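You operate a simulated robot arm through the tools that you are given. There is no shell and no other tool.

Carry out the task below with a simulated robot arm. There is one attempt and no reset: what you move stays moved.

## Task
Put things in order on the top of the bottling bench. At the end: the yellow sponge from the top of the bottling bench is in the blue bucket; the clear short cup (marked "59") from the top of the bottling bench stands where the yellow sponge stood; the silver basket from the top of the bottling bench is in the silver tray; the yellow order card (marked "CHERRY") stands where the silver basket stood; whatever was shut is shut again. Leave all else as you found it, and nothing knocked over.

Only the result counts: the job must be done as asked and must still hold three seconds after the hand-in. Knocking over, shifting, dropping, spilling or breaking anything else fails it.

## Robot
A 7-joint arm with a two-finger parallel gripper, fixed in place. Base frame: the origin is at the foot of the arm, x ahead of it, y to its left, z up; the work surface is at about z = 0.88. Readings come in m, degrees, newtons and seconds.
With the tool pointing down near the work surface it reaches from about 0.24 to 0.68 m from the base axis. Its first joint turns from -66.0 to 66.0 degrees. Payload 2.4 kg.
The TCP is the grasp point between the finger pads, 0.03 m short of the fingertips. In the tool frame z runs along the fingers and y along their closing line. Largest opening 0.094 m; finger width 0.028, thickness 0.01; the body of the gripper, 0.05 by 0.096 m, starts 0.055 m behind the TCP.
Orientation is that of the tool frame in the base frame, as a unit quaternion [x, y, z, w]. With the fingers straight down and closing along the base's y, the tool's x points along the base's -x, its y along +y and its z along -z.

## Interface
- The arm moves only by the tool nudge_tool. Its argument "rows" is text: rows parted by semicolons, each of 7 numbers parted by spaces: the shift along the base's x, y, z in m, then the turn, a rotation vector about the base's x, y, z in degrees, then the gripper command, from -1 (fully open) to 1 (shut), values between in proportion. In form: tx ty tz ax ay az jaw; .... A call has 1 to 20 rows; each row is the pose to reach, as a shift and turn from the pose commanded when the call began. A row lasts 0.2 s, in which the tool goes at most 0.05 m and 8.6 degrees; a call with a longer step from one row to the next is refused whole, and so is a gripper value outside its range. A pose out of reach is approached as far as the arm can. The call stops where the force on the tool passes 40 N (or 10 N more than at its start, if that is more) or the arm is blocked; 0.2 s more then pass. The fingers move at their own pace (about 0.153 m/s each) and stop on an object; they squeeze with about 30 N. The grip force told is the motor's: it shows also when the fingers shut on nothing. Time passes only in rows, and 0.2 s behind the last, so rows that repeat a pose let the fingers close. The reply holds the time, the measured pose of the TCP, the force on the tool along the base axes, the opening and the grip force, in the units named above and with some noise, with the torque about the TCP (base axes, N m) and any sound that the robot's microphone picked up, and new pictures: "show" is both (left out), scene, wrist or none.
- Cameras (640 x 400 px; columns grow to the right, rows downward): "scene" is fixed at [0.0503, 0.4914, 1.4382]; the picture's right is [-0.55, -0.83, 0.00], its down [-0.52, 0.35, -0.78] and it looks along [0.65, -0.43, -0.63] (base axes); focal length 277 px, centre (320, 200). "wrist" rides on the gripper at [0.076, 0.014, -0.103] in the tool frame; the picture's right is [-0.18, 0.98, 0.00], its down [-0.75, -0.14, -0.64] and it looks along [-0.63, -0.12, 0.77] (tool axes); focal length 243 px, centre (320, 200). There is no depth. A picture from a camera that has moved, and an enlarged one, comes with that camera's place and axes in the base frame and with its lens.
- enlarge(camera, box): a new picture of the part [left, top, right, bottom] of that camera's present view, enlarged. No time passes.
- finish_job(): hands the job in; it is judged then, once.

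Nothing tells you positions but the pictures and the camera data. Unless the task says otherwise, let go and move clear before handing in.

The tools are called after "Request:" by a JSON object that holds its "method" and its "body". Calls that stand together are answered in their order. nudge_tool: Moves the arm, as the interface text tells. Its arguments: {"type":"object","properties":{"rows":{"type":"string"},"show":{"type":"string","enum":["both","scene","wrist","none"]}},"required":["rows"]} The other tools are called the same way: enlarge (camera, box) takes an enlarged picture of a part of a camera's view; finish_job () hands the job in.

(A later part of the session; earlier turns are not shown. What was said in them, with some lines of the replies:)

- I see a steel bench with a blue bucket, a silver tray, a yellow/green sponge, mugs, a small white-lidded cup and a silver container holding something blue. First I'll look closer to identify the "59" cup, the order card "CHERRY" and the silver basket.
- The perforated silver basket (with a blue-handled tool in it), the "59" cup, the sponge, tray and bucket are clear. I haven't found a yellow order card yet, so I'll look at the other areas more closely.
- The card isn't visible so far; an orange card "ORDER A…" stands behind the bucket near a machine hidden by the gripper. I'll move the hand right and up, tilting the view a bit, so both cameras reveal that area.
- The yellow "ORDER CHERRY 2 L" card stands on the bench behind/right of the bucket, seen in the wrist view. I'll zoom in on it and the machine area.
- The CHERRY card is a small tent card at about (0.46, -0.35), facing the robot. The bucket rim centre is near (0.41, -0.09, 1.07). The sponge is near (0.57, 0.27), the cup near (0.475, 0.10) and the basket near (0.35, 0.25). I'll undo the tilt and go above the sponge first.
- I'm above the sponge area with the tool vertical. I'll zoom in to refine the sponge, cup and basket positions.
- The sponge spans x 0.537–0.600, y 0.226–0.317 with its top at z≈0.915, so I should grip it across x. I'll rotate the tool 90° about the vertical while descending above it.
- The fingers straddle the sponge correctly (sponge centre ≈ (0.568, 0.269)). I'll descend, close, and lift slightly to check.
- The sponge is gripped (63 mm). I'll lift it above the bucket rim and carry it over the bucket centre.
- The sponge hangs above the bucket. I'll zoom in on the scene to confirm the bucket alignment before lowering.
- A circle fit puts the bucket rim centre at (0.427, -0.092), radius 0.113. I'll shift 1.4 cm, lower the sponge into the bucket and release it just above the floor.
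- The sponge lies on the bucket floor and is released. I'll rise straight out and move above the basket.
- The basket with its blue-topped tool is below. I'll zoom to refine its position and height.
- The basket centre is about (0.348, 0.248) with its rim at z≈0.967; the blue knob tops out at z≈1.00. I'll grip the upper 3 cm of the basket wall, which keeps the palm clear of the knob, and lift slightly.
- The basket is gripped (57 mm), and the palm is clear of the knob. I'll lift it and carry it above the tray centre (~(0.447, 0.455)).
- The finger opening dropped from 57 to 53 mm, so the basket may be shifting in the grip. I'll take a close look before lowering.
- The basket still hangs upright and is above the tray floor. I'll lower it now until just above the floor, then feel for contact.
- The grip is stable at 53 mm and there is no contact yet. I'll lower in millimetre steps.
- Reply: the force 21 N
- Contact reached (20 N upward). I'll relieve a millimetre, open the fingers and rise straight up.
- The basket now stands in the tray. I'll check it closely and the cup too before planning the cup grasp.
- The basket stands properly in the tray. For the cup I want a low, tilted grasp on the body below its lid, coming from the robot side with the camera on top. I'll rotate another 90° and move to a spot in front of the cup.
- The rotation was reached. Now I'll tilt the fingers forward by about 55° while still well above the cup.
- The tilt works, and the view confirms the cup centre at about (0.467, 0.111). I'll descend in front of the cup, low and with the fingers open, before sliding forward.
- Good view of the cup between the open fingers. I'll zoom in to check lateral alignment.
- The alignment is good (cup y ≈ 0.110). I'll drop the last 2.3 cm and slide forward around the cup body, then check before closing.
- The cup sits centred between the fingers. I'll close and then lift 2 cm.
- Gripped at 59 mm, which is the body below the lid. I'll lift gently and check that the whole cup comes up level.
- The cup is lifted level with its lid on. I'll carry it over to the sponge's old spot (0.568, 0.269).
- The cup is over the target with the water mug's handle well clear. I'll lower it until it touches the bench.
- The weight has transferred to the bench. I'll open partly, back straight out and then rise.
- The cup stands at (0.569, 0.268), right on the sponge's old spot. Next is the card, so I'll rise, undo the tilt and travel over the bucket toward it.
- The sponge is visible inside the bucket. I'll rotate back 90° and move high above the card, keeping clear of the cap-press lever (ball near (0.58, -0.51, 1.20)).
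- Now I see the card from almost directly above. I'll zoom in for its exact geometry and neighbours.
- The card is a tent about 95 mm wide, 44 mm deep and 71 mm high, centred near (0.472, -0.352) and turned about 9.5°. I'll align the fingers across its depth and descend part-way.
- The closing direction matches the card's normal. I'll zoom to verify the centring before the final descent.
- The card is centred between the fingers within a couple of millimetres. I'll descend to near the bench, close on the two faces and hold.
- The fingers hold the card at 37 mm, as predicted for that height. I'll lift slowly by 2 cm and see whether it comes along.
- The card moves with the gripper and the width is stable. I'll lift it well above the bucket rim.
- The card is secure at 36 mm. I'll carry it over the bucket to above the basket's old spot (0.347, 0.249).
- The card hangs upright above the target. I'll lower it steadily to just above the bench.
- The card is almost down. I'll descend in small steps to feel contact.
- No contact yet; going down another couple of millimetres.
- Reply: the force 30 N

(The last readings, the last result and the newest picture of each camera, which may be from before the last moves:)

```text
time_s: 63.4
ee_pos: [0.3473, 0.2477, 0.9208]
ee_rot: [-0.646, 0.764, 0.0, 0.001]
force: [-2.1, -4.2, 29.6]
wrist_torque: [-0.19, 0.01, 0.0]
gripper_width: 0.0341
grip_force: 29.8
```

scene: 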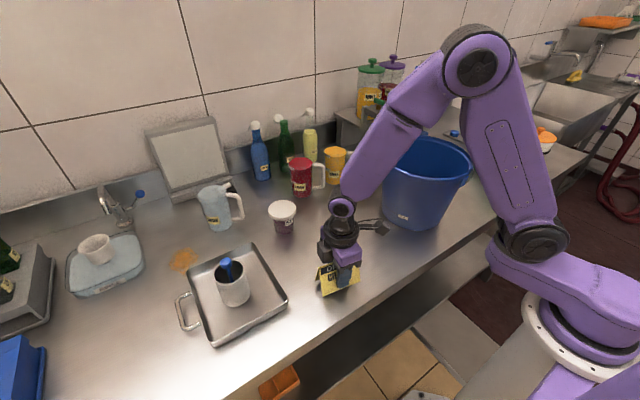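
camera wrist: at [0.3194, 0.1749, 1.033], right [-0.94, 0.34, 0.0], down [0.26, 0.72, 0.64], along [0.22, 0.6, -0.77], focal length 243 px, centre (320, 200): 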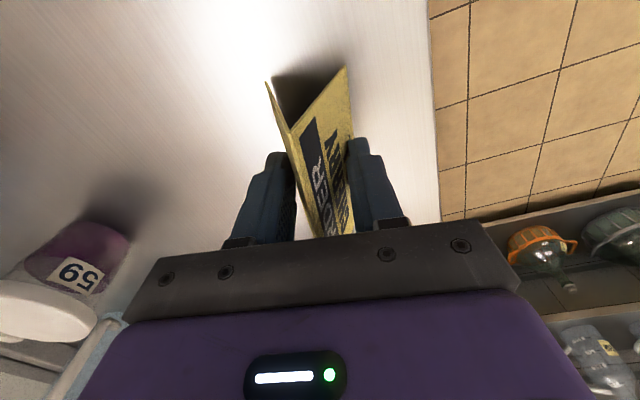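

Contact with the bench is made. I'll relieve the pressure by a millimetre, open, and let the card settle before rising.

Request:
{"method": "nudge_tool", "body": {"rows": "0 0 0.001 0 0 0 1; 0 0 0.001 0 0 0 1; 0 0 0.001 0 0 0 0; 0 0 0.001 0 0 0 -0.5; 0 0 0.001 0 0 0 -1; 0 0 0.001 0 0 0 -1; 0 0 0.001 0 0 0 -1"}}

Request:
{"method": "enlarge", "body": {"camera": "scene", "box": [280, 200, 400, 310]}}

```text
time_s: 65.0
ee_pos: [0.3477, 0.2478, 0.9215]
ee_rot: [-0.646, 0.763, -0.001, 0.001]
force: [-0.3, -0.7, 0.3]
wrist_torque: [0.02, 0.02, 0.02]
gripper_width: 0.0938
grip_force: 0.2
camera wrist: at [0.3212, 0.1751, 1.0249], right [-0.94, 0.34, 0.0], down [0.26, 0.72, 0.64], along [0.22, 0.6, -0.77], focal length 243 px, centre (320, 200)
```

scene: 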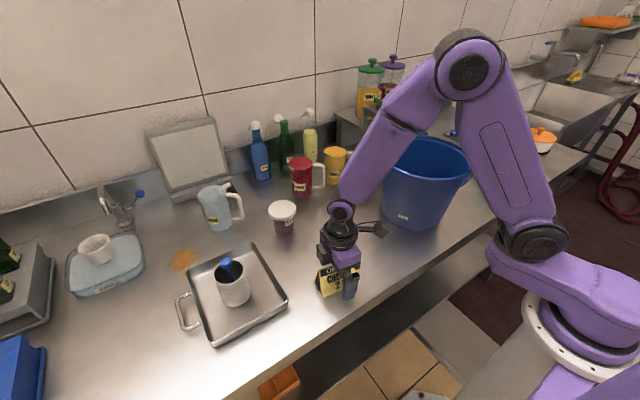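
wrist: 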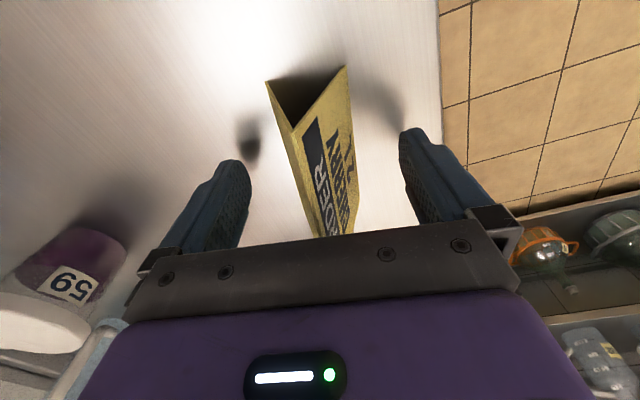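

```text
3.64 times, centred on (340, 255) of scene
camera zoom: at [0.0503, 0.4914, 1.4382], right [-0.55, -0.83, 0.0], down [-0.52, 0.35, -0.78], along [0.65, -0.43, -0.63], focal length 1008 px, centre (247, 0)
```

zoom: 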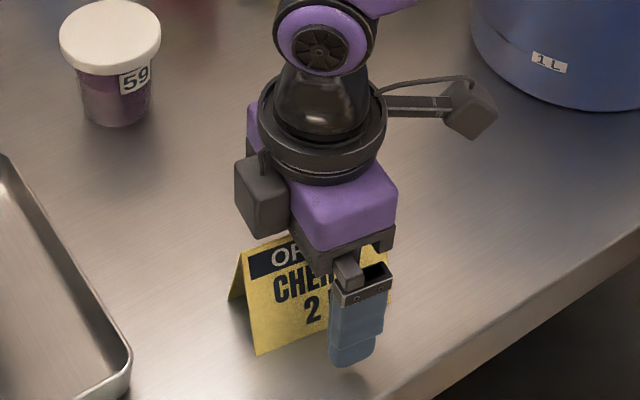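

The card stands free between the open fingers. I'll rise straight up and move the hand away to a clear spot for a final check.

Request:
{"method": "nudge_tool", "body": {"rows": "0 0 0.03 0 0 0 -1; 0 0 0.07 0 0 0 -1; 0 0 0.11 0 0 0 -1; 0 0 0.15 0 0 0 -1; 0 0 0.19 0 0 0 -1; 0 0 0.23 0 0 0 -1; 0 0 0.27 0 0 0 -1; 0 -0.03 0.29 0 0 0 -1; 0 -0.07 0.3 0 0 0 -1; 0 -0.11 0.3 0 0 0 -1; 0 -0.15 0.3 0 0 0 -1; 0 -0.19 0.3 0 0 0 -1; 0 -0.23 0.3 0 0 0 -1; 0 -0.23 0.3 0 0 0 -1"}}

Request:
{"method": "enlarge", "body": {"camera": "scene", "box": [160, 180, 400, 350]}}

Request:
{"method": "enlarge", "body": {"camera": "scene", "box": [290, 220, 390, 310]}}

```text
time_s: 68.0
ee_pos: [0.3489, 0.0203, 1.2201]
ee_rot: [-0.646, 0.763, 0.0, 0.0]
force: [0.1, 0.0, 0.2]
wrist_torque: [0.03, 0.0, 0.03]
gripper_width: 0.094
grip_force: 0.0
camera wrist: at [0.3226, -0.054, 1.325], right [-0.94, 0.34, 0.0], down [0.26, 0.72, 0.64], along [0.22, 0.6, -0.77], focal length 243 px, centre (320, 200)
```

scene: 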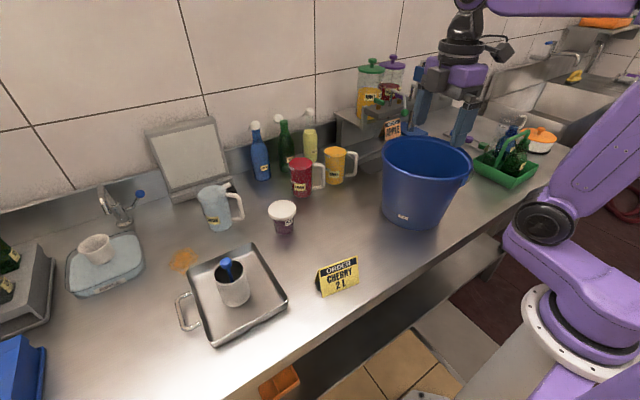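
wrist: 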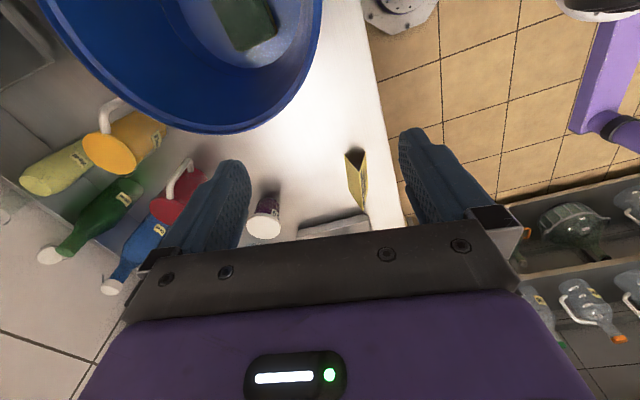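

```text
2.35 times, centred on (280, 265) of scene
camera zoom: at [0.0503, 0.4914, 1.4382], right [-0.55, -0.83, 0.0], down [-0.52, 0.35, -0.78], along [0.65, -0.43, -0.63], focal length 652 px, centre (414, 47)
```

zoom: 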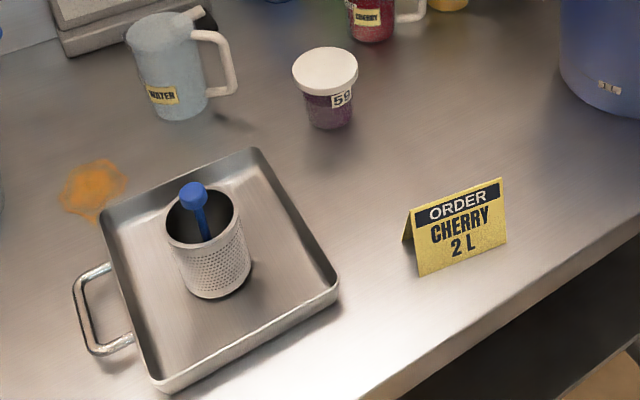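

```text
4.44 times, centred on (340, 265) of scene
camera zoom: at [0.0503, 0.4914, 1.4382], right [-0.55, -0.83, 0.0], down [-0.52, 0.35, -0.78], along [0.65, -0.43, -0.63], focal length 1232 px, centre (231, -89)
```

zoom: 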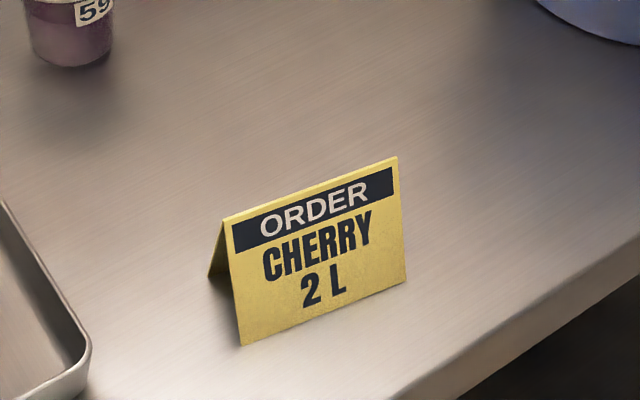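

Everything matches the request: the sponge is in the bucket, the "59" cup is on the sponge's spot, the basket is upright in the tray and the CHERRY card stands where the basket was. I opened nothing, nothing else looks disturbed, and the hand is clear, so I'm handing in.

Request:
{"method": "finish_job", "body": {}}

```text
The job is handed in.
```

The job is finished and handed in. In the last camera check, everything was where you asked for it:

- **Sponge:** it lies on the floor of the blue bucket.
- **Cup "59":** it stands where the sponge was, within a few millimetres, with its lid still on.
- **Silver basket:** it stands upright in the silver tray, with the blue-handled piece still in it.
- **CHERRY card:** it stands upright where the basket was. I found it behind the bucket.

I didn't open anything, so there was nothing to shut again. Nothing was knocked over, and the rest of the bench looks as it did at the start. The hand is open and clear of the bench items. I have not seen the result of the judging.
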